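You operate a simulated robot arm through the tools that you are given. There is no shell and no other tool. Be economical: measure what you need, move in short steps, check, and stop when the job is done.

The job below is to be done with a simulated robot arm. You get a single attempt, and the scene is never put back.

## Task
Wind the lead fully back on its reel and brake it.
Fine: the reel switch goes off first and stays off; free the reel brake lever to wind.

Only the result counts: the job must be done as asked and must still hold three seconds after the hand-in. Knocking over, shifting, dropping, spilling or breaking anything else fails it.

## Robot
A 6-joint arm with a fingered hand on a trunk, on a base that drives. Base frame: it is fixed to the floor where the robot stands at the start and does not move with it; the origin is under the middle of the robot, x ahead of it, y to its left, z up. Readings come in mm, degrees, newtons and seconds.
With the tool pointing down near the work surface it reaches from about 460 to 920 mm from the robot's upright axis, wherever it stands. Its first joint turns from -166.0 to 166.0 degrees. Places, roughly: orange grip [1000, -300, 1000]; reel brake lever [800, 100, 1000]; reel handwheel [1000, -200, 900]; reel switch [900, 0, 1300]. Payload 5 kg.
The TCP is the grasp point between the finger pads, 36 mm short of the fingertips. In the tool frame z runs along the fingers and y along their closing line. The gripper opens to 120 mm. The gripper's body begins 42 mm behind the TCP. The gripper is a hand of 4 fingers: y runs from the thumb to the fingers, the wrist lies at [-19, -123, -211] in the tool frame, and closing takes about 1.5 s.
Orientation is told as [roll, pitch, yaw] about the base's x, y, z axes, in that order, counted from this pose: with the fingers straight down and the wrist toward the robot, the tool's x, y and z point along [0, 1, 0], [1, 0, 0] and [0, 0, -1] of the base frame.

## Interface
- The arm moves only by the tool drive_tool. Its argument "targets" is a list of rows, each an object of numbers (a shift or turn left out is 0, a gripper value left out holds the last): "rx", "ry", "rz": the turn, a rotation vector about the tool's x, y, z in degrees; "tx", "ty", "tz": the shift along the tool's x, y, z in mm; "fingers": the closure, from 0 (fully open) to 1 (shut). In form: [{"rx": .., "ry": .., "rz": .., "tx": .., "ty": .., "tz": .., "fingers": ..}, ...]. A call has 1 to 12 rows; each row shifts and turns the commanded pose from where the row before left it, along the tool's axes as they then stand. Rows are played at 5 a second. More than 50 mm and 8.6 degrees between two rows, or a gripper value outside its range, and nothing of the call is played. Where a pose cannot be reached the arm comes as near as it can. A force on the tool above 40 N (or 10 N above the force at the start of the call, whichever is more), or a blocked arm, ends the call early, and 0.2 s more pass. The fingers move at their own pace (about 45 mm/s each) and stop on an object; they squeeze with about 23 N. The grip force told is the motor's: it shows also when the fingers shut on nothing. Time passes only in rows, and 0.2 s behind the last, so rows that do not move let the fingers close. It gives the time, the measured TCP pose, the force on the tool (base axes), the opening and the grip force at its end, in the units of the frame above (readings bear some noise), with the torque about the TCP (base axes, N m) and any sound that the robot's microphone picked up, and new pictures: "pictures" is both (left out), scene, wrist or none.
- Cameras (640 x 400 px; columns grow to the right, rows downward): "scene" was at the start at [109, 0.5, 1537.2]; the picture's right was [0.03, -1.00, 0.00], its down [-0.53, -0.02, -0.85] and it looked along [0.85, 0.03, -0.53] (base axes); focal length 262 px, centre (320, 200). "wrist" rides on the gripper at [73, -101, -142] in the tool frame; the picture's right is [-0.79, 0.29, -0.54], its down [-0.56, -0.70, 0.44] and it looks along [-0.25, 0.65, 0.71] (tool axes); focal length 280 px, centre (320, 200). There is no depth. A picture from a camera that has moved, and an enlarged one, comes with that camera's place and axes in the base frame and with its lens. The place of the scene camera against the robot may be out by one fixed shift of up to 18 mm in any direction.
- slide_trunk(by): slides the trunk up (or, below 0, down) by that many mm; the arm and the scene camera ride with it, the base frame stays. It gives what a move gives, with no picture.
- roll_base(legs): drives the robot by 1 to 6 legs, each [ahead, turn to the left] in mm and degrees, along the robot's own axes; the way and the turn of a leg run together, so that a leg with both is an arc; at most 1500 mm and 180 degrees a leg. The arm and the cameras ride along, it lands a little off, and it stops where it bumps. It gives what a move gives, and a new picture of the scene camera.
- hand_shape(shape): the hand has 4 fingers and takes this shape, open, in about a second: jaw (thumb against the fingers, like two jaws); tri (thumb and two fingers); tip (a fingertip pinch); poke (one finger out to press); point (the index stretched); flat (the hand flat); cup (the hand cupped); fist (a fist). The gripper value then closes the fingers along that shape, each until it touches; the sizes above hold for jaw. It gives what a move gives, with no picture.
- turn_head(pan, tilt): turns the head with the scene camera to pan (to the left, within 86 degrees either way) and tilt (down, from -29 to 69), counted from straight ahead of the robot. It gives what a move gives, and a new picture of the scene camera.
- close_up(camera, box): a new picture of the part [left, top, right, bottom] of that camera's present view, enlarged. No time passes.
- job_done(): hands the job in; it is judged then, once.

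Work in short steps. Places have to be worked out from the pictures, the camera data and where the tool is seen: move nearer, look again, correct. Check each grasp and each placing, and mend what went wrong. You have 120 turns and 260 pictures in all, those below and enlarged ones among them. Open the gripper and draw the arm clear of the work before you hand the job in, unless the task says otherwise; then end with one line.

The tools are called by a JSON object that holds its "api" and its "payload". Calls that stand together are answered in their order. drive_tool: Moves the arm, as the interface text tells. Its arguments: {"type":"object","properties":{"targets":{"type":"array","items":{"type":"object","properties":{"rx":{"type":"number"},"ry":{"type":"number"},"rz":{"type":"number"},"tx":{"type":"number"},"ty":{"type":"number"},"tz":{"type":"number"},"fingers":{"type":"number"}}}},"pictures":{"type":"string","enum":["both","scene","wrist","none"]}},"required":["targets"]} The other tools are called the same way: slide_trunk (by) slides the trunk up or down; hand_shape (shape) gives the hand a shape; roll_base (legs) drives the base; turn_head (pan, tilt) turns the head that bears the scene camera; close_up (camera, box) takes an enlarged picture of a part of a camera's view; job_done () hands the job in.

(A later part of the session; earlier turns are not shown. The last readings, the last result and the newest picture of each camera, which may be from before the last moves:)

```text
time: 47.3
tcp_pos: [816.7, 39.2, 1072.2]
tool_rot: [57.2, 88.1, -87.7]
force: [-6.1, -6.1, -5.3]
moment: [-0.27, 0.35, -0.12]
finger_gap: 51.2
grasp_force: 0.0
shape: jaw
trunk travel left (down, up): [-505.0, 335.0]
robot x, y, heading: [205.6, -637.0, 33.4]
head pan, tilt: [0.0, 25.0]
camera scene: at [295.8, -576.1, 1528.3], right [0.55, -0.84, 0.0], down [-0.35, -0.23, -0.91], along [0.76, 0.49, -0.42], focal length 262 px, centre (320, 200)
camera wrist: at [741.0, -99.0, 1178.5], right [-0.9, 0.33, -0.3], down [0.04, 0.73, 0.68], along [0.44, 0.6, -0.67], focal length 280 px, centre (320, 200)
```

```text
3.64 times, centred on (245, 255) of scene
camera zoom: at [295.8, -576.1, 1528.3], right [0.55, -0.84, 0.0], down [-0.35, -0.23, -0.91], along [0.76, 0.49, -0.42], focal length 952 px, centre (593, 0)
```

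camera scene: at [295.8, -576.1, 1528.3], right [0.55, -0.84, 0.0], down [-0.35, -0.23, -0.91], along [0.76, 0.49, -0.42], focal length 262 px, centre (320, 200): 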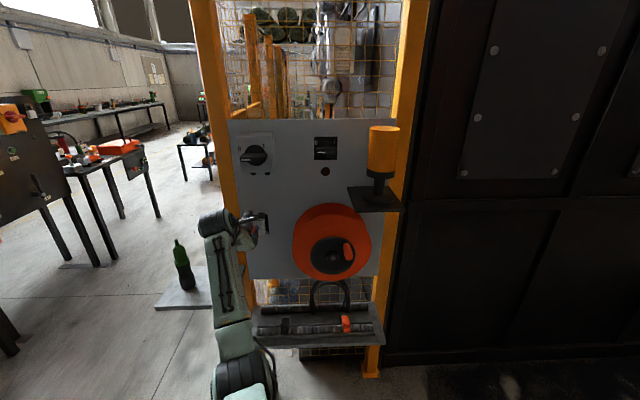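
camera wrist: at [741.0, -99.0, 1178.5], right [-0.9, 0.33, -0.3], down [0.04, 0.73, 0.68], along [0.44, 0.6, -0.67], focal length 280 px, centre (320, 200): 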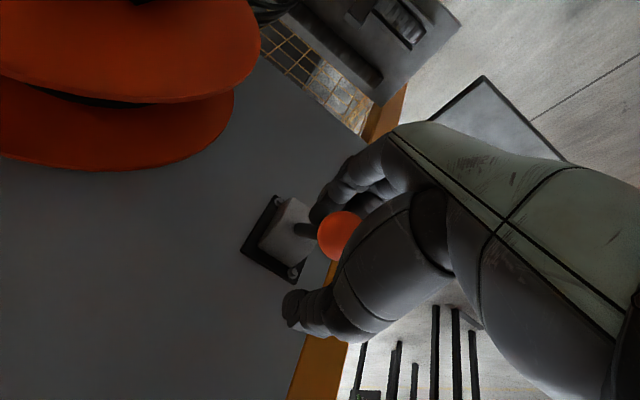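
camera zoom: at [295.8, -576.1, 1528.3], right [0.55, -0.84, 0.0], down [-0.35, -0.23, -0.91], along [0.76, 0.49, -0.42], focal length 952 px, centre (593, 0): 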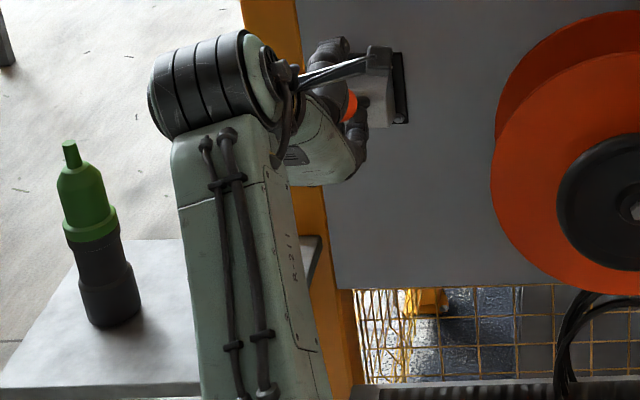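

The knob is at about z = 1075, some 30° above level, and the force is still low. I'll push up a bit more while easing back.

{"api": "drive_tool", "payload": {"targets": [{"ty": -10, "tz": 0}, {"ty": -10, "tz": 2}, {"ty": -10, "tz": 6}]}}

{"api": "close_up", "payload": {"camera": "wrist", "box": [200, 160, 400, 360]}}

```text
time: 48.1
tcp_pos: [824.4, 43.4, 1101.0]
tool_rot: [52.8, 88.0, -92.3]
force: [-8.5, -15.9, -18.2]
moment: [-0.7, 0.42, -0.07]
finger_gap: 56.0
grasp_force: 0.1
shape: jaw
trunk travel left (down, up): [-505.0, 335.0]
robot x, y, heading: [200.5, -638.9, 33.1]
head pan, tilt: [0.0, 25.0]
camera scene: at [296.8, -575.7, 1528.0], right [0.54, -0.84, 0.0], down [-0.35, -0.23, -0.91], along [0.76, 0.49, -0.42], focal length 262 px, centre (320, 200)
camera wrist: at [749.1, -94.3, 1206.8], right [-0.9, 0.33, -0.3], down [0.04, 0.74, 0.68], along [0.44, 0.59, -0.67], focal length 280 px, centre (320, 200)
```

scene: 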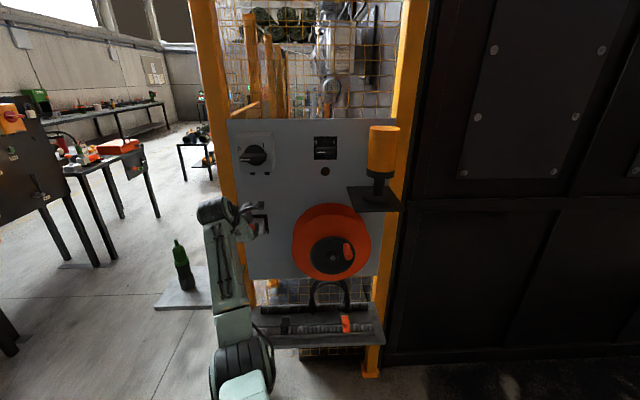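
wrist: 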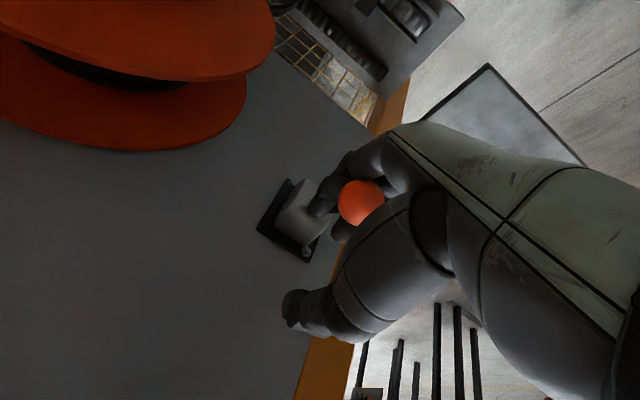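

```text
2.00 times, centred on (300, 260) of wrist
camera zoom: at [749.1, -94.3, 1206.8], right [-0.9, 0.33, -0.3], down [0.04, 0.74, 0.68], along [0.44, 0.59, -0.67], focal length 561 px, centre (360, 80)
```

zoom: 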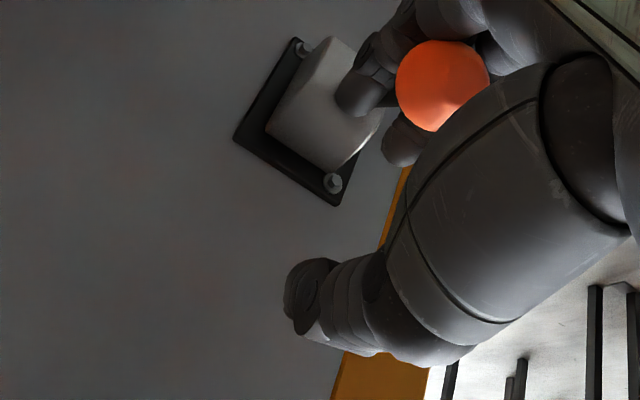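

The lever has hit its upper stop (18 N, no more movement). I'll ease off, open, back out, and see whether it stays up.

{"api": "drive_tool", "payload": {"targets": [{"ty": 10, "tz": -4}, {"ty": 8, "fingers": 0}, {}, {}, {}, {"tz": -40}, {"tz": -40}, {"tz": -40}, {"tz": -40}]}}

{"api": "close_up", "payload": {"camera": "scene", "box": [190, 190, 400, 320]}}

```text
time: 50.1
tcp_pos: [687.3, -49.6, 1088.7]
tool_rot: [62.4, 88.4, -82.6]
force: [0.1, -0.6, 0.3]
moment: [0.02, -0.01, -0.01]
finger_gap: 119.6
grasp_force: 0.0
shape: jaw
trunk travel left (down, up): [-505.0, 335.0]
robot x, y, heading: [206.8, -642.0, 32.7]
head pan, tilt: [0.0, 25.0]
camera scene: at [295.3, -575.6, 1528.5], right [0.55, -0.84, 0.0], down [-0.35, -0.23, -0.91], along [0.76, 0.49, -0.42], focal length 262 px, centre (320, 200)
camera wrist: at [611.2, -188.1, 1194.2], right [-0.9, 0.33, -0.3], down [0.04, 0.73, 0.68], along [0.44, 0.6, -0.67], focal length 280 px, centre (320, 200)
```

scene: 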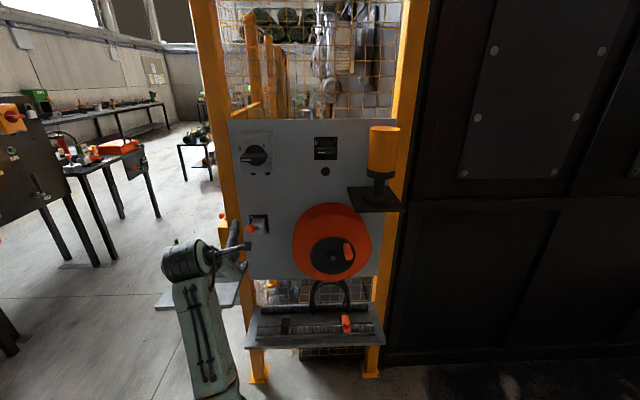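
wrist: 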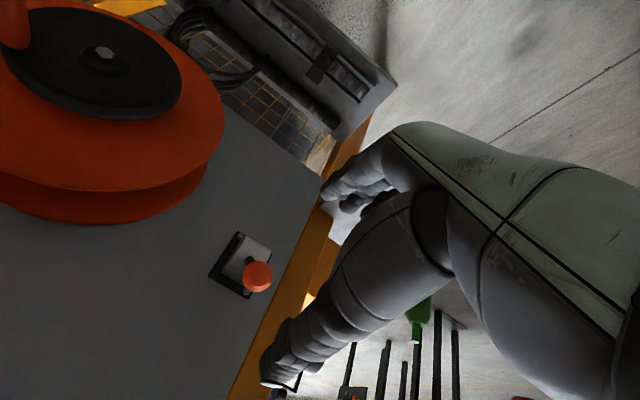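

```text
3.05 times, centred on (295, 255) of scene
camera zoom: at [295.3, -575.6, 1528.5], right [0.55, -0.84, 0.0], down [-0.35, -0.23, -0.91], along [0.76, 0.49, -0.42], focal length 798 px, centre (396, 32)
```

zoom: 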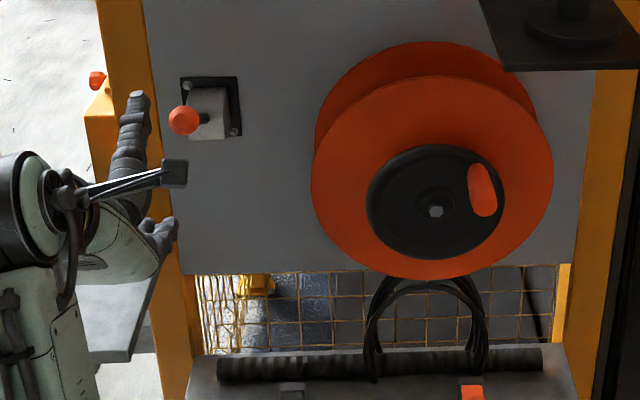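

The lever stays up. Next is the crank: I'll move the hand right, in front of the reel and still clear of it, and look at the grip with the wrist camera.

{"api": "drive_tool", "payload": {"targets": [{"tx": 45, "ty": 10}, {"tx": 45, "ty": 10}, {"tx": 45, "ty": 10}, {"tx": 45, "ty": 10}, {"tx": 45, "ty": 10}, {"tx": 45, "ty": 10}]}}

{"api": "close_up", "payload": {"camera": "scene", "box": [260, 180, 410, 300]}}

```text
time: 51.5
tcp_pos: [784.9, -175.5, 997.7]
tool_rot: [-11.5, 89.5, -158.8]
force: [-0.8, -1.3, 0.4]
moment: [0.01, 0.02, 0.0]
finger_gap: 119.8
grasp_force: 0.1
shape: jaw
out of reach, approached as far as the arm can: row 3, 4, 5, 6
trunk travel left (down, up): [-505.0, 335.0]
robot x, y, heading: [203.9, -641.3, 32.8]
head pan, tilt: [0.0, 25.0]
camera scene: at [296.8, -575.8, 1528.4], right [0.55, -0.84, 0.0], down [-0.35, -0.23, -0.91], along [0.76, 0.49, -0.42], focal length 262 px, centre (320, 200)
camera wrist: at [704.4, -313.1, 1100.4], right [-0.89, 0.37, -0.28], down [0.08, 0.71, 0.7], along [0.46, 0.6, -0.66], focal length 280 px, centre (320, 200)
```

scene: 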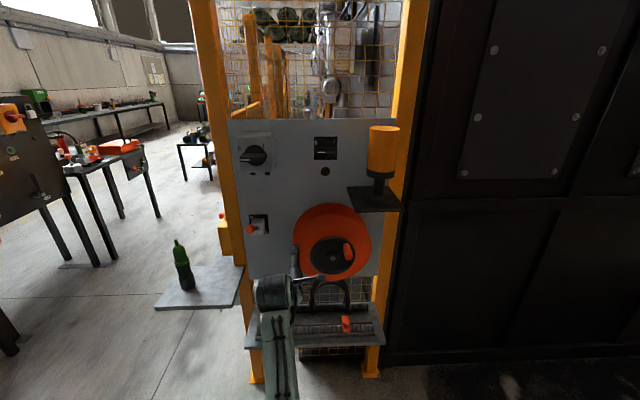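
wrist: 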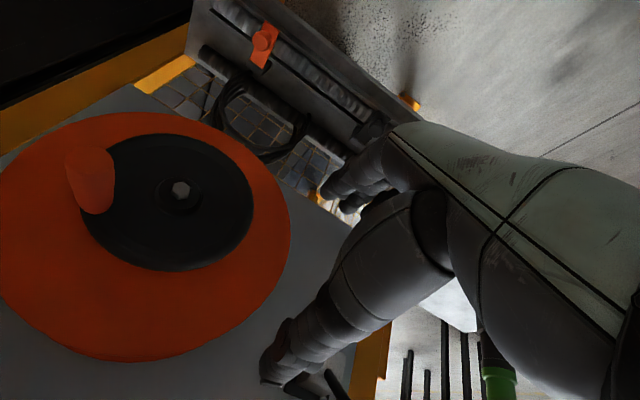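

```text
3.33 times, centred on (335, 240) of scene
camera zoom: at [296.8, -575.8, 1528.4], right [0.55, -0.84, 0.0], down [-0.35, -0.23, -0.91], along [0.76, 0.49, -0.42], focal length 872 px, centre (270, 67)
```

zoom: 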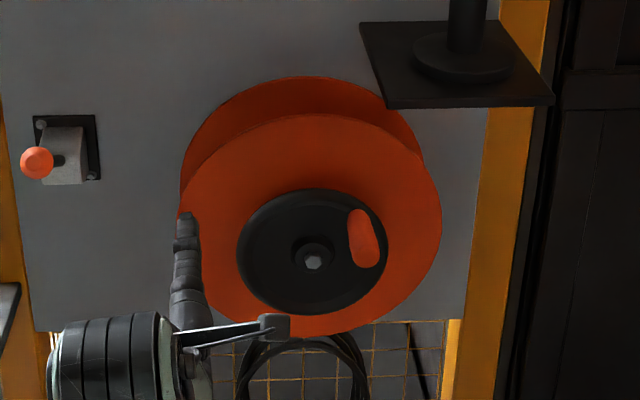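

Triangulated values: hub at n=649, t=711, z=955, and grip tip at n=592, t=758, z=1003, so the crank radius is about 67 mm. The arm is at its inner reach limit, so I'll back the base 50 mm first, then align with the grip.

{"api": "roll_base", "payload": {"legs": [[-50, 0]]}}

{"api": "drive_tool", "payload": {"targets": [{"tx": 40}, {"tx": 40}, {"tx": 40}, {"tx": 40, "ty": -3}]}}

```text
time: 52.4
tcp_pos: [741.5, -202.8, 999.3]
tool_rot: [-7.9, 89.5, -155.2]
force: [-0.1, -1.2, 1.0]
moment: [-0.03, 0.03, 0.02]
finger_gap: 119.7
grasp_force: 0.1
shape: jaw
trunk travel left (down, up): [-505.0, 335.0]
robot x, y, heading: [166.0, -669.2, 33.0]
head pan, tilt: [0.0, 25.0]
camera scene: at [253.0, -603.7, 1528.5], right [0.54, -0.84, 0.0], down [-0.35, -0.23, -0.91], along [0.76, 0.49, -0.42], focal length 262 px, centre (320, 200)
```

scene: 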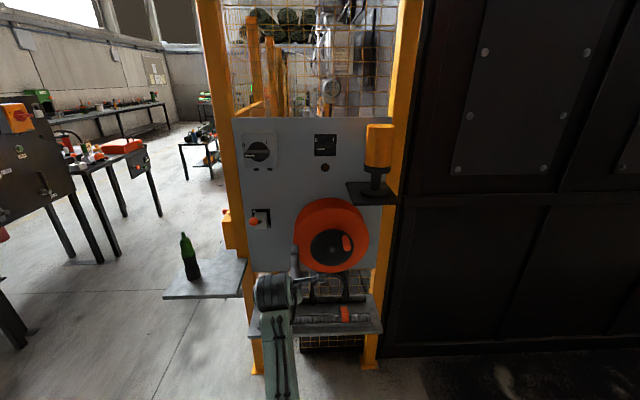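

```text
time: 53.4
tcp_pos: [764.7, -237.1, 974.2]
tool_rot: [-75.3, 88.5, 135.3]
force: [0.6, 0.1, -0.7]
moment: [0.0, -0.02, 0.03]
finger_gap: 120.1
grasp_force: 0.1
shape: jaw
out of reach, approached as far as the arm can: row 1, 2, 3, 4
trunk travel left (down, up): [-505.0, 335.0]
robot x, y, heading: [163.3, -665.8, 32.9]
head pan, tilt: [0.0, 25.0]
camera scene: at [254.6, -602.7, 1528.4], right [0.54, -0.84, 0.0], down [-0.35, -0.23, -0.91], along [0.76, 0.49, -0.42], focal length 262 px, centre (320, 200)
camera wrist: at [680.5, -374.7, 1076.0], right [-0.87, 0.41, -0.27], down [0.11, 0.69, 0.71], along [0.48, 0.59, -0.65], focal length 280 px, centre (320, 200)
```

scene: 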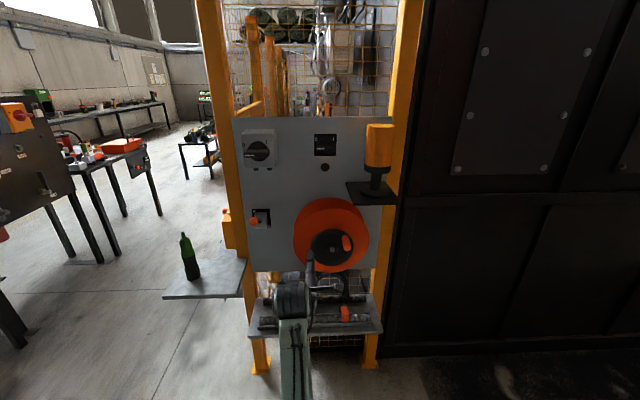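
wrist: 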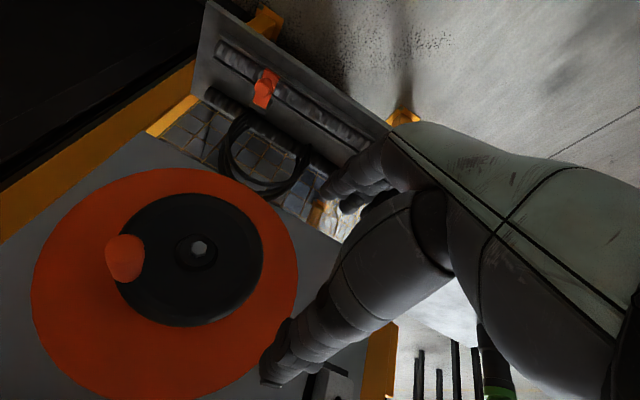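

The arm is still at the inner limit because the base move drew it back too. I'll move forward to see where the commanded pose stands; n≈535 is safe.

{"api": "drive_tool", "payload": {"targets": [{"tz": 25}, {"tz": 20}, {}]}}

```text
time: 54.2
tcp_pos: [787.4, -190.6, 971.1]
tool_rot: [-35.7, 89.3, 176.3]
force: [-0.8, 0.8, 0.2]
moment: [0.03, 0.01, -0.01]
finger_gap: 119.7
grasp_force: 0.0
shape: jaw
out of reach, approached as far as the arm can: row 1, 2
trunk travel left (down, up): [-505.0, 335.0]
robot x, y, heading: [162.5, -669.1, 32.6]
head pan, tilt: [0.0, 25.0]
camera scene: at [254.6, -602.6, 1528.3], right [0.54, -0.84, 0.0], down [-0.35, -0.23, -0.91], along [0.76, 0.49, -0.42], focal length 262 px, centre (320, 200)
camera wrist: at [707.3, -328.7, 1071.4], right [-0.88, 0.38, -0.28], down [0.08, 0.71, 0.7], along [0.46, 0.59, -0.66], focal length 280 px, centre (320, 200)
```

scene: 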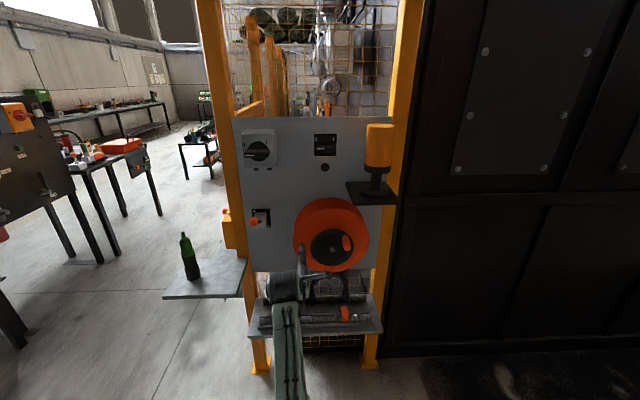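
wrist: 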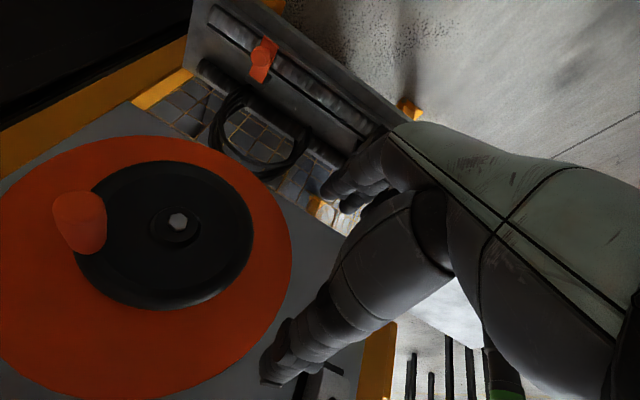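

I'll go further forward to n≈575, still short of the reel face, where the wrist is clear of the limit, then right in small steps.

{"api": "drive_tool", "payload": {"targets": [{"tz": 25}, {"tz": 15}, {}, {"tx": 20}, {"tx": 20}, {}], "pictures": "wrist"}}

```text
time: 55.6
tcp_pos: [829.2, -178.1, 963.0]
tool_rot: [-52.4, 89.3, 159.3]
force: [-0.8, 0.7, 0.8]
moment: [-0.04, 0.0, 0.02]
finger_gap: 119.9
grasp_force: 0.1
shape: jaw
out of reach, approached as far as the arm can: row 4, 5
trunk travel left (down, up): [-505.0, 335.0]
robot x, y, heading: [158.7, -673.3, 33.1]
head pan, tilt: [0.0, 25.0]
camera wrist: at [746.0, -314.7, 1064.9], right [-0.88, 0.39, -0.28], down [0.09, 0.71, 0.7], along [0.47, 0.59, -0.66], focal length 280 px, centre (320, 200)
```

wrist: 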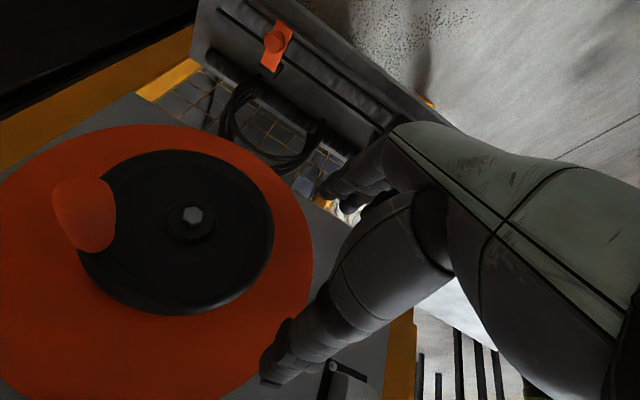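

With the y-down roll the arm will not move further right. I'll roll the hand back to y-left (wrist on the right), which should give more freedom there.

{"api": "drive_tool", "payload": {"targets": [{"rz": 8}, {"rz": 8}, {"rz": 8}, {"rz": 8}, {"rz": 8}, {"rz": 8}, {"rz": 8}, {"rz": 8}, {"rz": 8}, {"rz": 8}, {"rz": 8}]}}

```text
time: 58.0
tcp_pos: [828.8, -176.9, 961.8]
tool_rot: [-89.4, 1.8, 122.7]
force: [0.2, -0.4, -0.3]
moment: [0.0, -0.02, -0.03]
finger_gap: 120.3
grasp_force: 0.0
shape: jaw
trunk travel left (down, up): [-505.0, 335.0]
robot x, y, heading: [165.7, -667.1, 32.9]
head pan, tilt: [0.0, 25.0]
camera scene: at [254.9, -602.6, 1528.3], right [0.54, -0.84, 0.0], down [-0.35, -0.23, -0.91], along [0.76, 0.49, -0.42], focal length 262 px, centre (320, 200)
camera wrist: at [763.9, -342.4, 895.2], right [-0.62, -0.03, 0.79], down [0.75, -0.33, 0.58], along [0.25, 0.94, 0.22], focal length 280 px, centre (320, 200)
```

scene: 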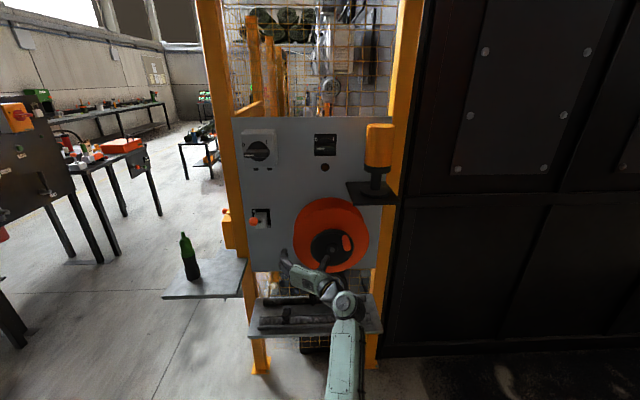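
wrist: 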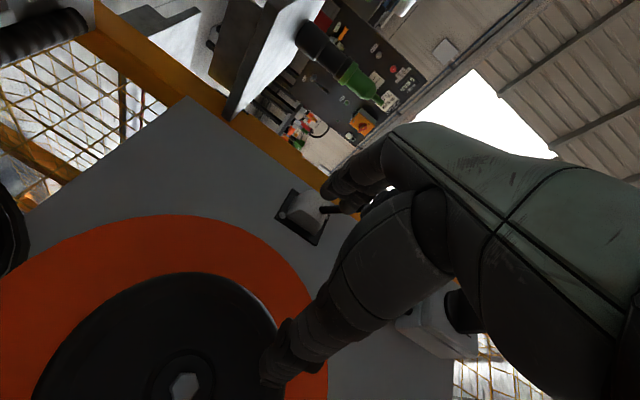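

The roll worked and all rows were reached. I'll back off, move right and up in line with the grip, and check.

{"api": "drive_tool", "payload": {"targets": [{"tz": -25, "rx": -2}, {"tz": -15, "ty": -10}, {"ty": -35, "tx": -11}, {"ty": -35, "tx": -10}, {"ty": -35, "tx": -10}, {"ty": -22, "tx": -10}, {}]}}

{"api": "close_up", "payload": {"camera": "scene", "box": [260, 180, 410, 300]}}

```text
time: 59.6
tcp_pos: [873.2, -309.8, 1009.0]
tool_rot: [-89.4, 1.9, 124.8]
force: [-0.4, 0.7, 0.3]
moment: [-0.03, 0.01, -0.05]
finger_gap: 119.9
grasp_force: 0.2
shape: jaw
trunk travel left (down, up): [-505.0, 335.0]
robot x, y, heading: [161.9, -667.1, 33.0]
head pan, tilt: [0.0, 25.0]
camera scene: at [254.7, -602.3, 1528.3], right [0.54, -0.84, 0.0], down [-0.35, -0.23, -0.91], along [0.76, 0.49, -0.42], focal length 262 px, centre (320, 200)
camera wrist: at [813.8, -477.1, 941.7], right [-0.62, -0.05, 0.79], down [0.76, -0.3, 0.58], along [0.21, 0.95, 0.22], focal length 280 px, centre (320, 200)
```

scene: 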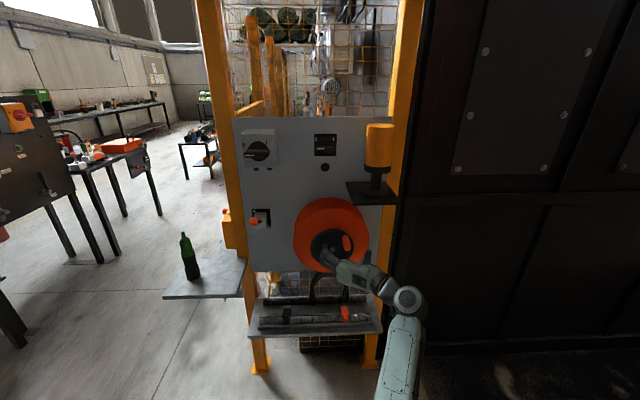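
wrist: 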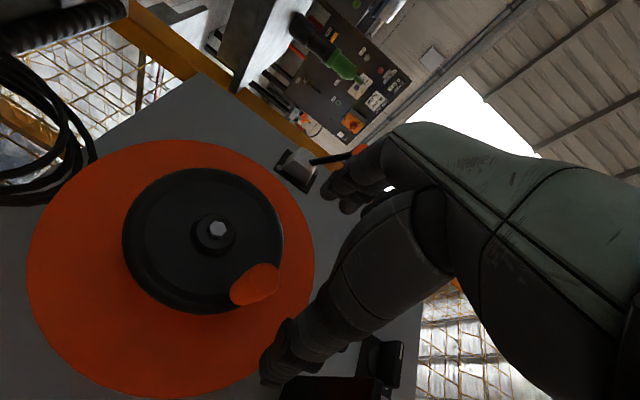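

```text
3.33 times, centred on (335, 240) of scene
camera zoom: at [254.7, -602.3, 1528.3], right [0.54, -0.84, 0.0], down [-0.35, -0.23, -0.91], along [0.76, 0.49, -0.42], focal length 872 px, centre (270, 67)
```

zoom: 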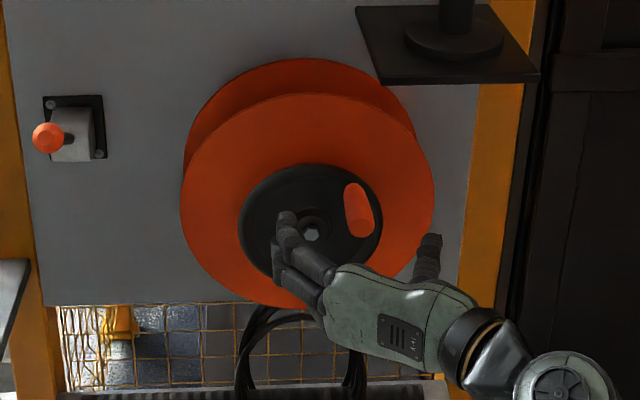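

Better geometry: grip axis at t≈762, z≈996, running from n=600 (tip) to about 668 (base), with the hub at t≈719, z≈938. I'll align and advance to n≈610, then close on the grip.

{"api": "drive_tool", "payload": {"targets": [{"tx": 13, "ty": -7}, {"tz": 30}, {"tz": 30}, {"tz": 13}, {"fingers": 1}, {}, {}, {}, {}, {}, {}, {}]}}

{"api": "close_up", "payload": {"camera": "scene", "box": [260, 180, 410, 300]}}

```text
time: 62.2
tcp_pos: [937.4, -275.4, 995.8]
tool_rot: [-89.4, 1.9, 124.7]
force: [2.8, -0.9, 0.2]
moment: [0.01, 0.02, 0.01]
finger_gap: 18.0
grasp_force: 23.1
shape: jaw
trunk travel left (down, up): [-505.0, 335.0]
robot x, y, heading: [166.1, -667.0, 32.7]
head pan, tilt: [0.0, 25.0]
camera scene: at [255.3, -602.7, 1528.3], right [0.54, -0.84, 0.0], down [-0.35, -0.23, -0.91], along [0.76, 0.49, -0.42], focal length 262 px, centre (320, 200)
camera wrist: at [878.0, -442.6, 927.8], right [-0.62, -0.05, 0.79], down [0.76, -0.3, 0.58], along [0.21, 0.95, 0.22], focal length 280 px, centre (320, 200)
```

scene: 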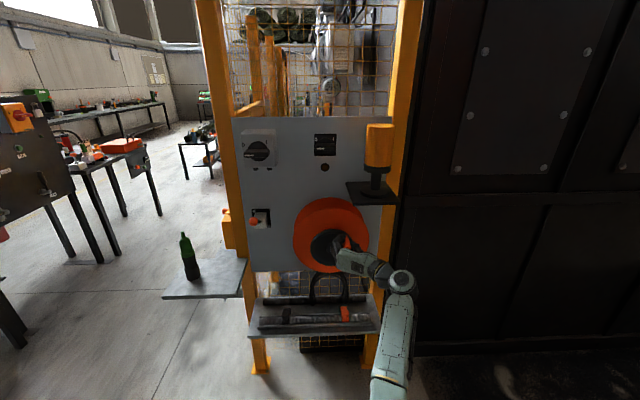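
wrist: 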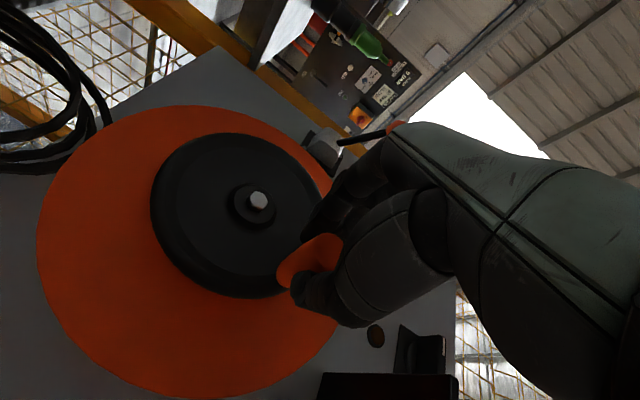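

```text
3.33 times, centred on (335, 240) of scene
camera zoom: at [255.3, -602.7, 1528.3], right [0.54, -0.84, 0.0], down [-0.35, -0.23, -0.91], along [0.76, 0.49, -0.42], focal length 872 px, centre (270, 67)
```

zoom: 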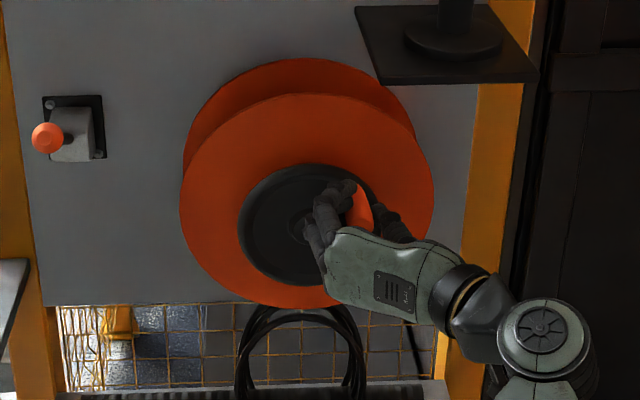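

The grip is held with the crank centre at t≈718, z≈939, R≈73 mm. I'll test with a 40° clockwise turn and watch the force and the cable.

{"api": "drive_tool", "payload": {"targets": [{"ty": -9.1, "tx": 8.8}, {"ty": -7.5, "tx": 10.3}, {"ty": -5.6, "tx": 11.4}, {"ty": -3.5, "tx": 12.2}, {}]}}

{"api": "close_up", "payload": {"camera": "scene", "box": [260, 180, 410, 300]}}

```text
time: 63.4
tcp_pos: [952.5, -296.6, 952.3]
tool_rot: [-89.4, 2.1, 124.8]
force: [3.1, 6.6, 0.1]
moment: [0.02, 0.03, 0.22]
finger_gap: 17.4
grasp_force: 23.0
shape: jaw
trunk travel left (down, up): [-505.0, 335.0]
robot x, y, heading: [163.7, -665.8, 33.0]
head pan, tilt: [0.0, 25.0]
camera scene: at [255.3, -601.2, 1528.2], right [0.55, -0.84, 0.0], down [-0.35, -0.23, -0.91], along [0.76, 0.49, -0.42], focal length 262 px, centre (320, 200)
camera wrist: at [893.0, -464.1, 885.4], right [-0.62, -0.05, 0.79], down [0.76, -0.3, 0.58], along [0.21, 0.95, 0.22], focal length 280 px, centre (320, 200)
```

scene: 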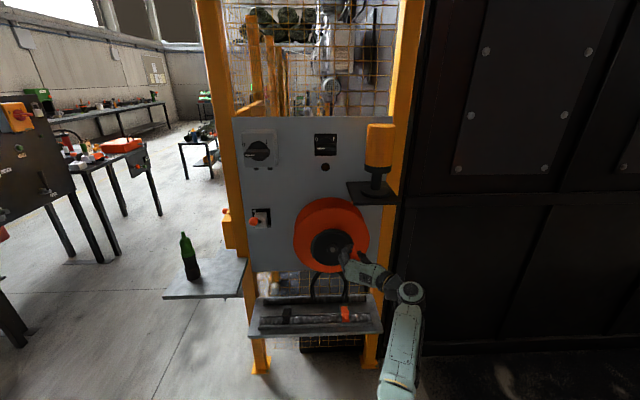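
wrist: 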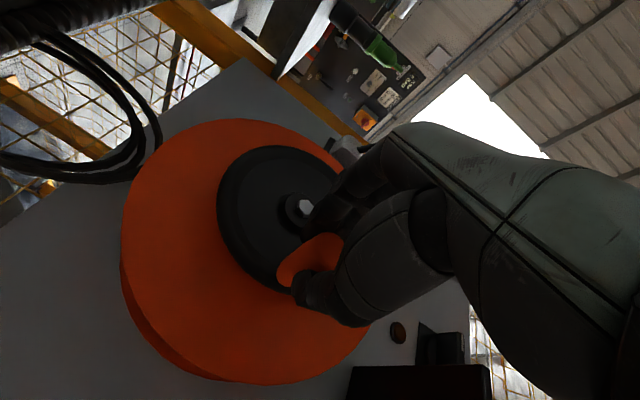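

```text
3.33 times, centred on (335, 240) of scene
camera zoom: at [255.3, -601.2, 1528.2], right [0.55, -0.84, 0.0], down [-0.35, -0.23, -0.91], along [0.76, 0.49, -0.42], focal length 872 px, centre (270, 67)
```

zoom: 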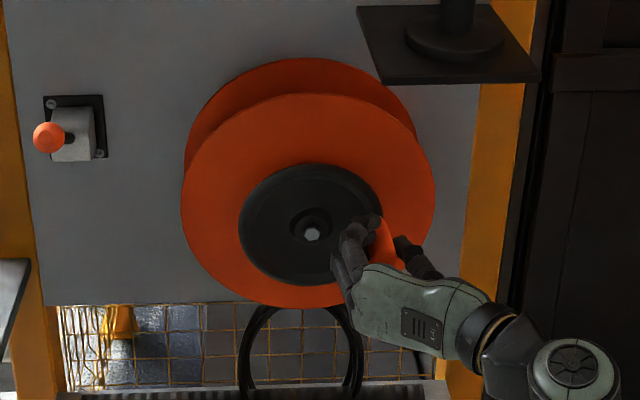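

The wheel turns freely and the loop has changed. I'll look at the cable more closely to judge the direction.

{"api": "close_up", "payload": {"camera": "scene", "box": [280, 250, 380, 330]}}

{"api": "close_up", "payload": {"camera": "wrist", "box": [0, 0, 280, 220]}}

```text
5.00 times, centred on (330, 290) of scene
camera zoom: at [255.3, -601.2, 1528.2], right [0.55, -0.84, 0.0], down [-0.35, -0.23, -0.91], along [0.76, 0.49, -0.42], focal length 1308 px, centre (270, -250)
```

zoom: 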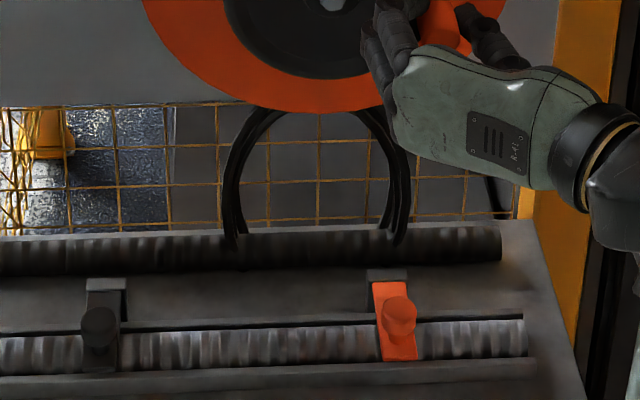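

```text
1.82 times, centred on (140, 110) of wrist
camera zoom: at [893.0, -464.1, 885.4], right [-0.62, -0.05, 0.79], down [0.76, -0.3, 0.58], along [0.21, 0.95, 0.22], focal length 510 px, centre (647, 364)
```

zoom: 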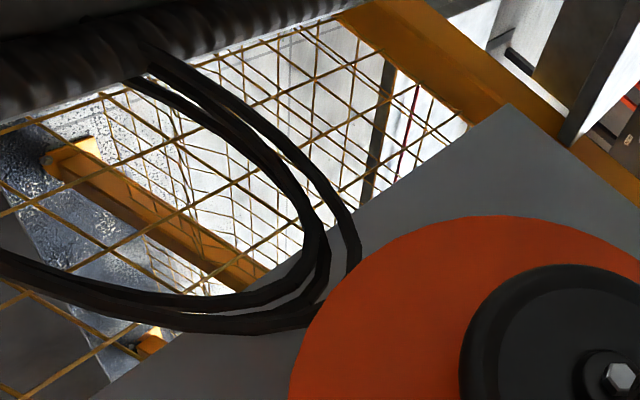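

The loop seems to have grown, so clockwise may be paying out. I'll turn 80° counter-clockwise and compare.

{"api": "drive_tool", "payload": {"targets": [{"ty": 3.5, "tx": -12.2}, {"ty": 5.6, "tx": -11.4}, {"ty": 7.5, "tx": -10.3}, {"ty": 9.1, "tx": -8.8}, {"ty": 10.5, "tx": -7.1}, {"ty": 11.6, "tx": -5.1}, {"ty": 12.3, "tx": -3.1}, {"ty": 12.7, "tx": -0.9}, {}]}}

{"api": "close_up", "payload": {"camera": "scene", "box": [280, 250, 380, 330]}}

{"api": "close_up", "payload": {"camera": "scene", "box": [260, 180, 410, 300]}}

```text
time: 65.4
tcp_pos: [910.5, -236.2, 1010.4]
tool_rot: [-89.5, 1.9, 124.7]
force: [-2.8, -4.2, 1.4]
moment: [0.04, 0.01, 0.01]
finger_gap: 17.5
grasp_force: 23.2
shape: jaw
trunk travel left (down, up): [-505.0, 335.0]
robot x, y, heading: [163.0, -666.1, 33.2]
head pan, tilt: [0.0, 25.0]
camera scene: at [254.2, -603.7, 1528.4], right [0.55, -0.84, 0.0], down [-0.35, -0.23, -0.91], along [0.76, 0.49, -0.42], focal length 262 px, centre (320, 200)
camera wrist: at [850.4, -403.2, 943.6], right [-0.62, -0.05, 0.78], down [0.76, -0.3, 0.58], along [0.21, 0.95, 0.22], focal length 280 px, centre (320, 200)
```

scene: 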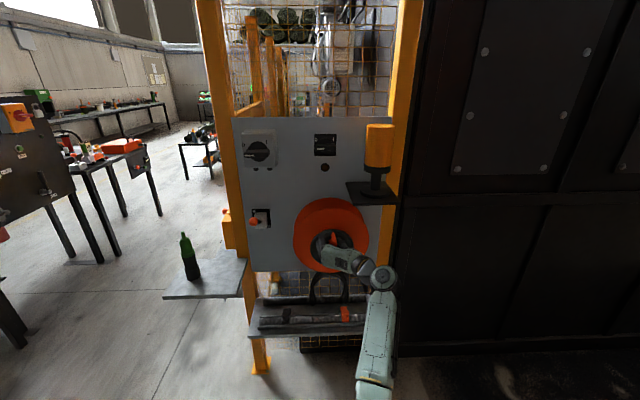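
wrist: 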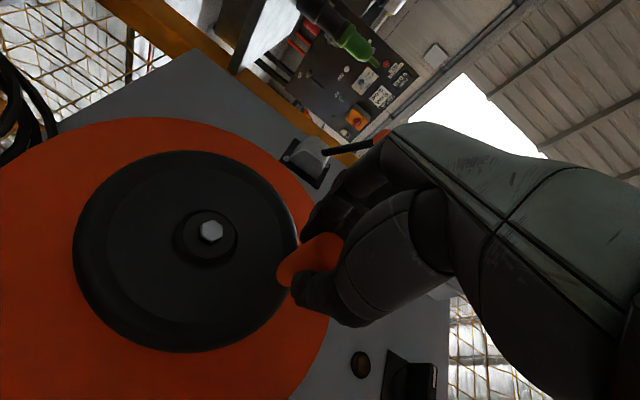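

```text
5.00 times, centred on (330, 290) of scene
camera zoom: at [254.2, -603.7, 1528.4], right [0.55, -0.84, 0.0], down [-0.35, -0.23, -0.91], along [0.76, 0.49, -0.42], focal length 1308 px, centre (270, -250)
```

zoom: 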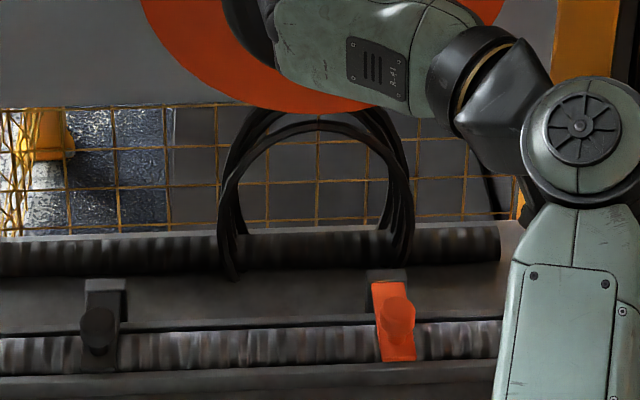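

```text
3.33 times, centred on (335, 240) of scene
camera zoom: at [254.2, -603.7, 1528.4], right [0.55, -0.84, 0.0], down [-0.35, -0.23, -0.91], along [0.76, 0.49, -0.42], focal length 872 px, centre (270, 67)
```

zoom: 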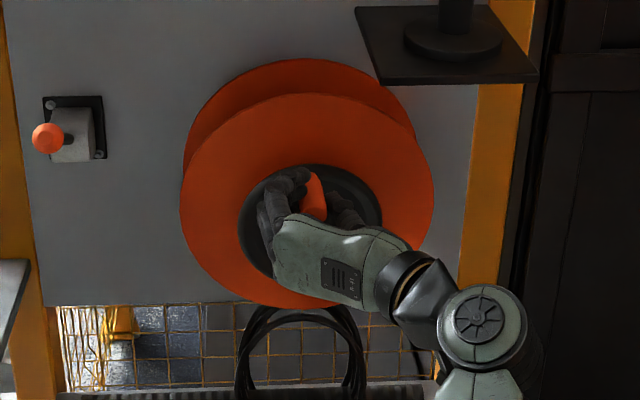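

Counter-clockwise adds cable turns and clockwise takes them up, so clockwise is the winding direction. I'll turn 240° clockwise in 20° steps.

{"api": "drive_tool", "payload": {"targets": [{"ty": -25, "tx": 4}, {"ty": -22.1, "tx": 12.2}, {"ty": -16.6, "tx": 19.1}, {"ty": -9.1, "tx": 23.6}, {"ty": -0.4, "tx": 25.3}, {"ty": 8.2, "tx": 23.9}, {"ty": 15.9, "tx": 19.6}, {"ty": 21.7, "tx": 13.1}, {"ty": 24.8, "tx": 4.8}, {"ty": 25, "tx": -4}, {"ty": 22.1, "tx": -12.2}, {"ty": 16.6, "tx": -19.1}]}}

{"api": "close_up", "payload": {"camera": "scene", "box": [260, 210, 400, 330]}}

```text
time: 68.0
tcp_pos: [871.6, -191.6, 905.6]
tool_rot: [-89.3, 1.8, 124.5]
force: [23.9, 8.8, 2.3]
moment: [0.03, -0.06, -0.05]
finger_gap: 15.1
grasp_force: 23.1
shape: jaw
out of reach, approached as far as the arm can: row 7, 8
trunk travel left (down, up): [-505.0, 335.0]
robot x, y, heading: [161.8, -665.6, 32.9]
head pan, tilt: [0.0, 25.0]
camera scene: at [258.4, -601.3, 1528.0], right [0.54, -0.84, 0.0], down [-0.36, -0.23, -0.91], along [0.76, 0.49, -0.43], focal length 262 px, centre (320, 200)
camera wrist: at [810.6, -358.4, 838.5], right [-0.62, -0.04, 0.79], down [0.76, -0.31, 0.58], along [0.22, 0.95, 0.22], focal length 280 px, centre (320, 200)
```

scene: 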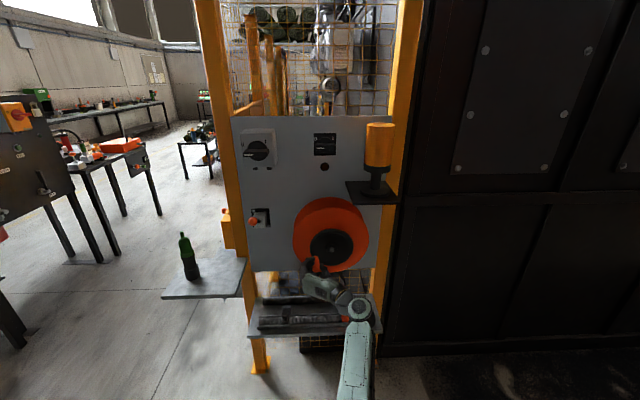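
wrist: 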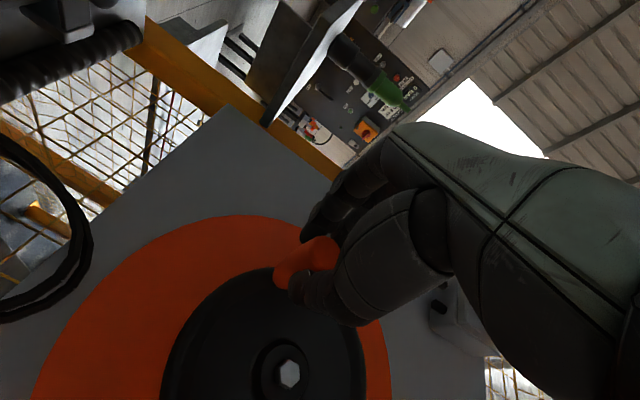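

```text
3.33 times, centred on (330, 270) of scene
camera zoom: at [258.4, -601.3, 1528.0], right [0.54, -0.84, 0.0], down [-0.36, -0.23, -0.91], along [0.76, 0.49, -0.43], focal length 872 px, centre (287, -33)
```

zoom: 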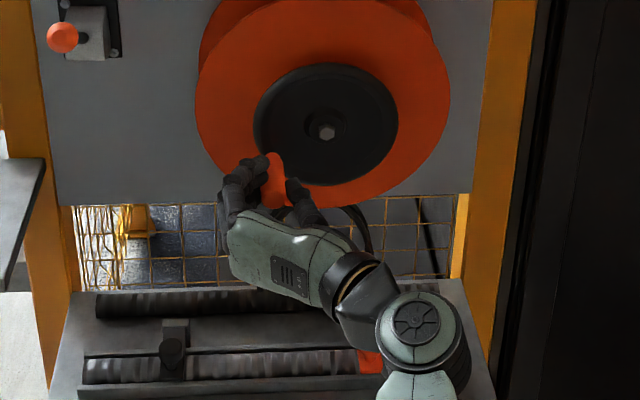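

The reel turned 240° and fewer cable strands hang now. The hand drifted about 6 mm outward on the grip, so I'll push back in and continue.

{"api": "drive_tool", "payload": {"targets": [{"tz": 6, "tx": 3, "ty": 1}, {"ty": 9.1, "tx": -23.6}, {"ty": 0.4, "tx": -25.3}, {"ty": -8.2, "tx": -23.9}, {"ty": -15.9, "tx": -19.6}, {"ty": -21.7, "tx": -13.1}, {"ty": -24.8, "tx": -4.8}, {"ty": -25, "tx": 4}, {"ty": -22.1, "tx": 12.2}]}}

{"api": "close_up", "payload": {"camera": "scene", "box": [260, 210, 400, 330]}}

```text
time: 70.0
tcp_pos: [930.9, -272.1, 1004.7]
tool_rot: [-89.6, 1.9, 124.7]
force: [-14.5, -1.9, -5.1]
moment: [-0.08, 0.18, 0.41]
finger_gap: 19.0
grasp_force: 23.1
shape: jaw
trunk travel left (down, up): [-505.0, 335.0]
robot x, y, heading: [165.2, -667.2, 32.9]
head pan, tilt: [0.0, 25.0]
camera scene: at [253.7, -603.0, 1528.6], right [0.55, -0.84, 0.0], down [-0.35, -0.23, -0.91], along [0.76, 0.49, -0.42], focal length 262 px, centre (320, 200)
camera wrist: at [873.1, -439.2, 937.4], right [-0.62, -0.05, 0.78], down [0.76, -0.3, 0.58], along [0.21, 0.95, 0.22], focal length 280 px, centre (320, 200)
```

scene: 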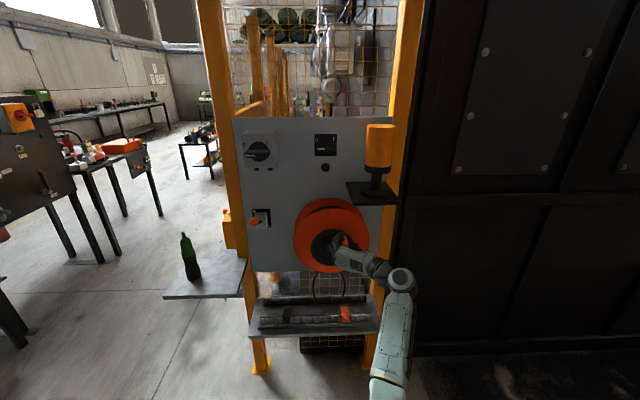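
wrist: 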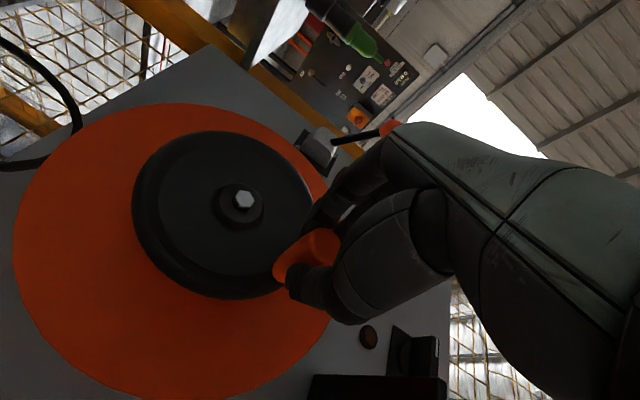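

```text
3.33 times, centred on (330, 270) of scene
camera zoom: at [253.7, -603.0, 1528.6], right [0.55, -0.84, 0.0], down [-0.35, -0.23, -0.91], along [0.76, 0.49, -0.42], focal length 872 px, centre (287, -33)
```

zoom: 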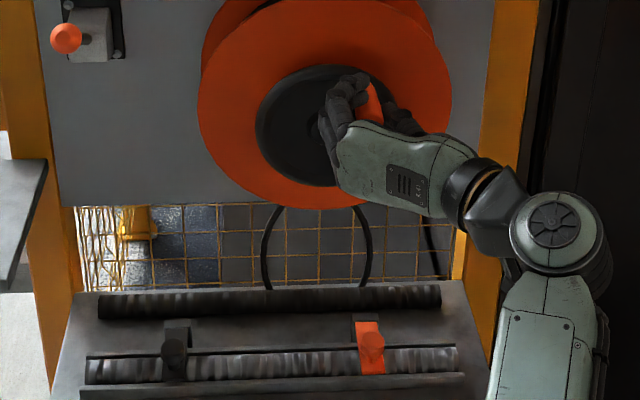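

Only one smaller loop is left and the tangential resistance is light. I'll continue clockwise and watch for the end stop.

{"api": "drive_tool", "payload": {"targets": [{"ty": -16.6, "tx": 19.1}, {"ty": -9.1, "tx": 23.6}, {"ty": -0.4, "tx": 25.3}, {"ty": 8.2, "tx": 23.9}, {"ty": 15.9, "tx": 19.6}, {"ty": 21.7, "tx": 13.1}, {"ty": 24.8, "tx": 4.8}, {}]}}

{"api": "close_up", "payload": {"camera": "scene", "box": [260, 210, 400, 330]}}

```text
time: 71.8
tcp_pos: [907.9, -240.6, 872.7]
tool_rot: [-89.1, 1.9, 124.7]
force: [15.1, -0.8, -13.8]
moment: [-0.2, 0.22, -0.23]
finger_gap: 16.8
grasp_force: 23.3
shape: jaw
out of reach, approached as far as the arm can: row 6
trunk travel left (down, up): [-505.0, 335.0]
robot x, y, heading: [168.1, -670.0, 32.8]
head pan, tilt: [0.0, 25.0]
camera scene: at [259.3, -601.8, 1527.9], right [0.54, -0.84, 0.0], down [-0.36, -0.23, -0.91], along [0.76, 0.49, -0.43], focal length 262 px, centre (320, 200)
camera wrist: at [847.7, -407.8, 806.3], right [-0.61, -0.04, 0.79], down [0.76, -0.3, 0.58], along [0.21, 0.95, 0.22], focal length 280 px, centre (320, 200)
```

scene: 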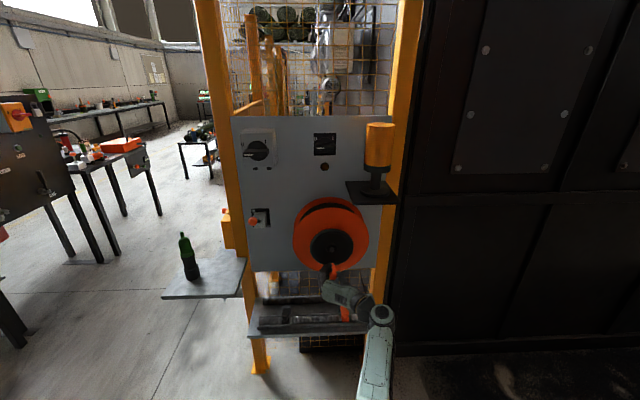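
wrist: 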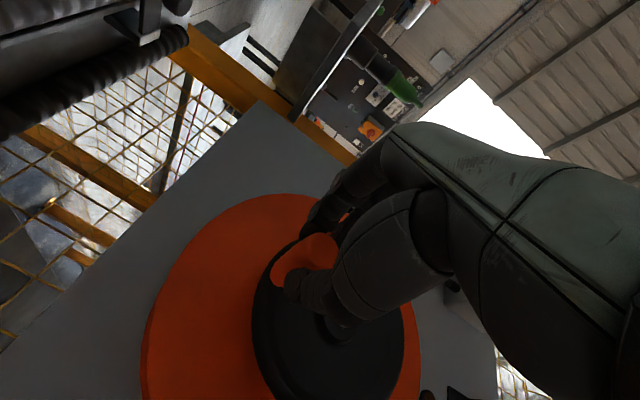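

```text
3.33 times, centred on (330, 270) of scene
camera zoom: at [259.3, -601.8, 1527.9], right [0.54, -0.84, 0.0], down [-0.36, -0.23, -0.91], along [0.76, 0.49, -0.43], focal length 872 px, centre (287, -33)
```

zoom: 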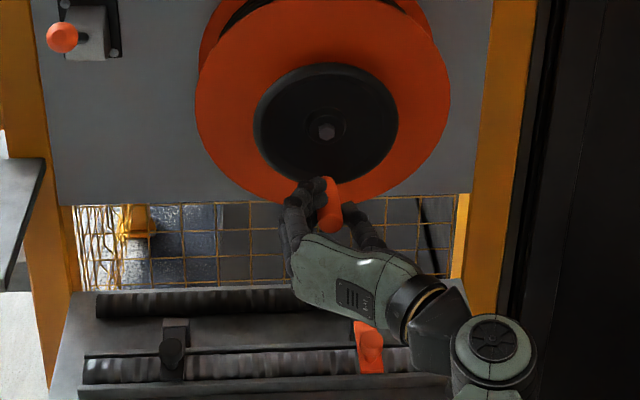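

The hanging loop has gone. I'll continue a little to see whether the reel is at its end stop.

{"api": "drive_tool", "payload": {"targets": [{"ty": 12.5, "tx": -1}, {"ty": 12.5, "tx": -3}, {"ty": 12, "tx": -5}, {"ty": 10.1, "tx": -7.2}, {}]}}

{"api": "close_up", "payload": {"camera": "scene", "box": [260, 190, 400, 310]}}

```text
time: 73.0
tcp_pos: [878.3, -202.6, 891.3]
tool_rot: [-89.4, 1.9, 125.0]
force: [-0.4, 0.0, 0.9]
moment: [0.0, 0.0, -0.02]
finger_gap: 14.5
grasp_force: 22.3
shape: jaw
trunk travel left (down, up): [-505.0, 335.0]
robot x, y, heading: [165.6, -667.2, 33.1]
head pan, tilt: [0.0, 25.0]
camera scene: at [255.3, -602.4, 1528.3], right [0.55, -0.84, 0.0], down [-0.35, -0.23, -0.91], along [0.76, 0.49, -0.42], focal length 262 px, centre (320, 200)
camera wrist: at [818.5, -368.6, 823.8], right [-0.62, -0.05, 0.79], down [0.76, -0.3, 0.58], along [0.21, 0.95, 0.22], focal length 280 px, centre (320, 200)
```

scene: 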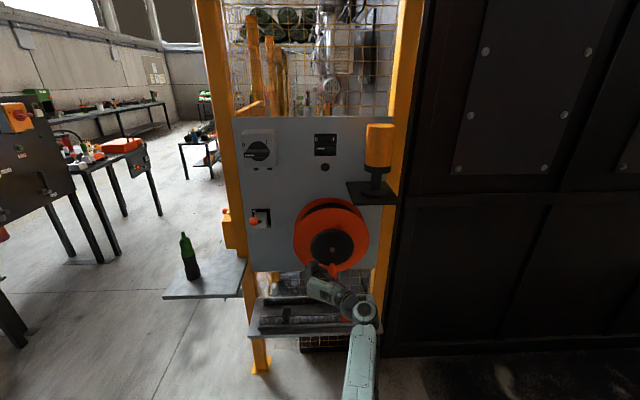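
wrist: 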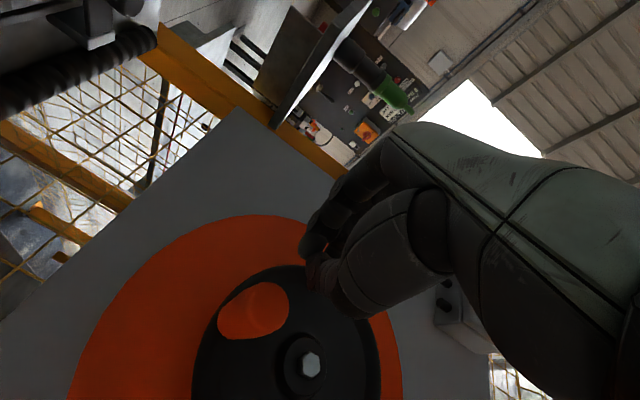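

```text
3.33 times, centred on (330, 250) of scene
camera zoom: at [255.3, -602.4, 1528.3], right [0.55, -0.84, 0.0], down [-0.35, -0.23, -0.91], along [0.76, 0.49, -0.42], focal length 872 px, centre (287, 33)
```

zoom: 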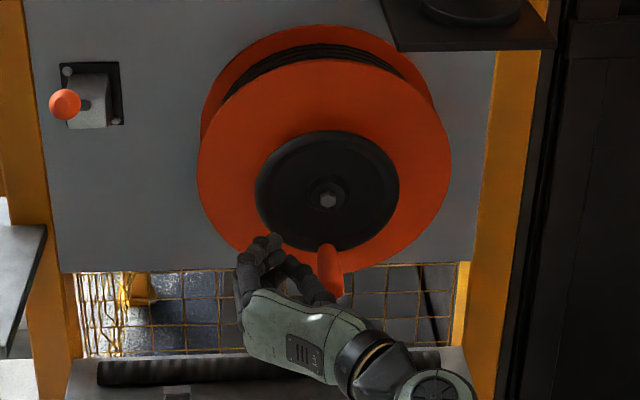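

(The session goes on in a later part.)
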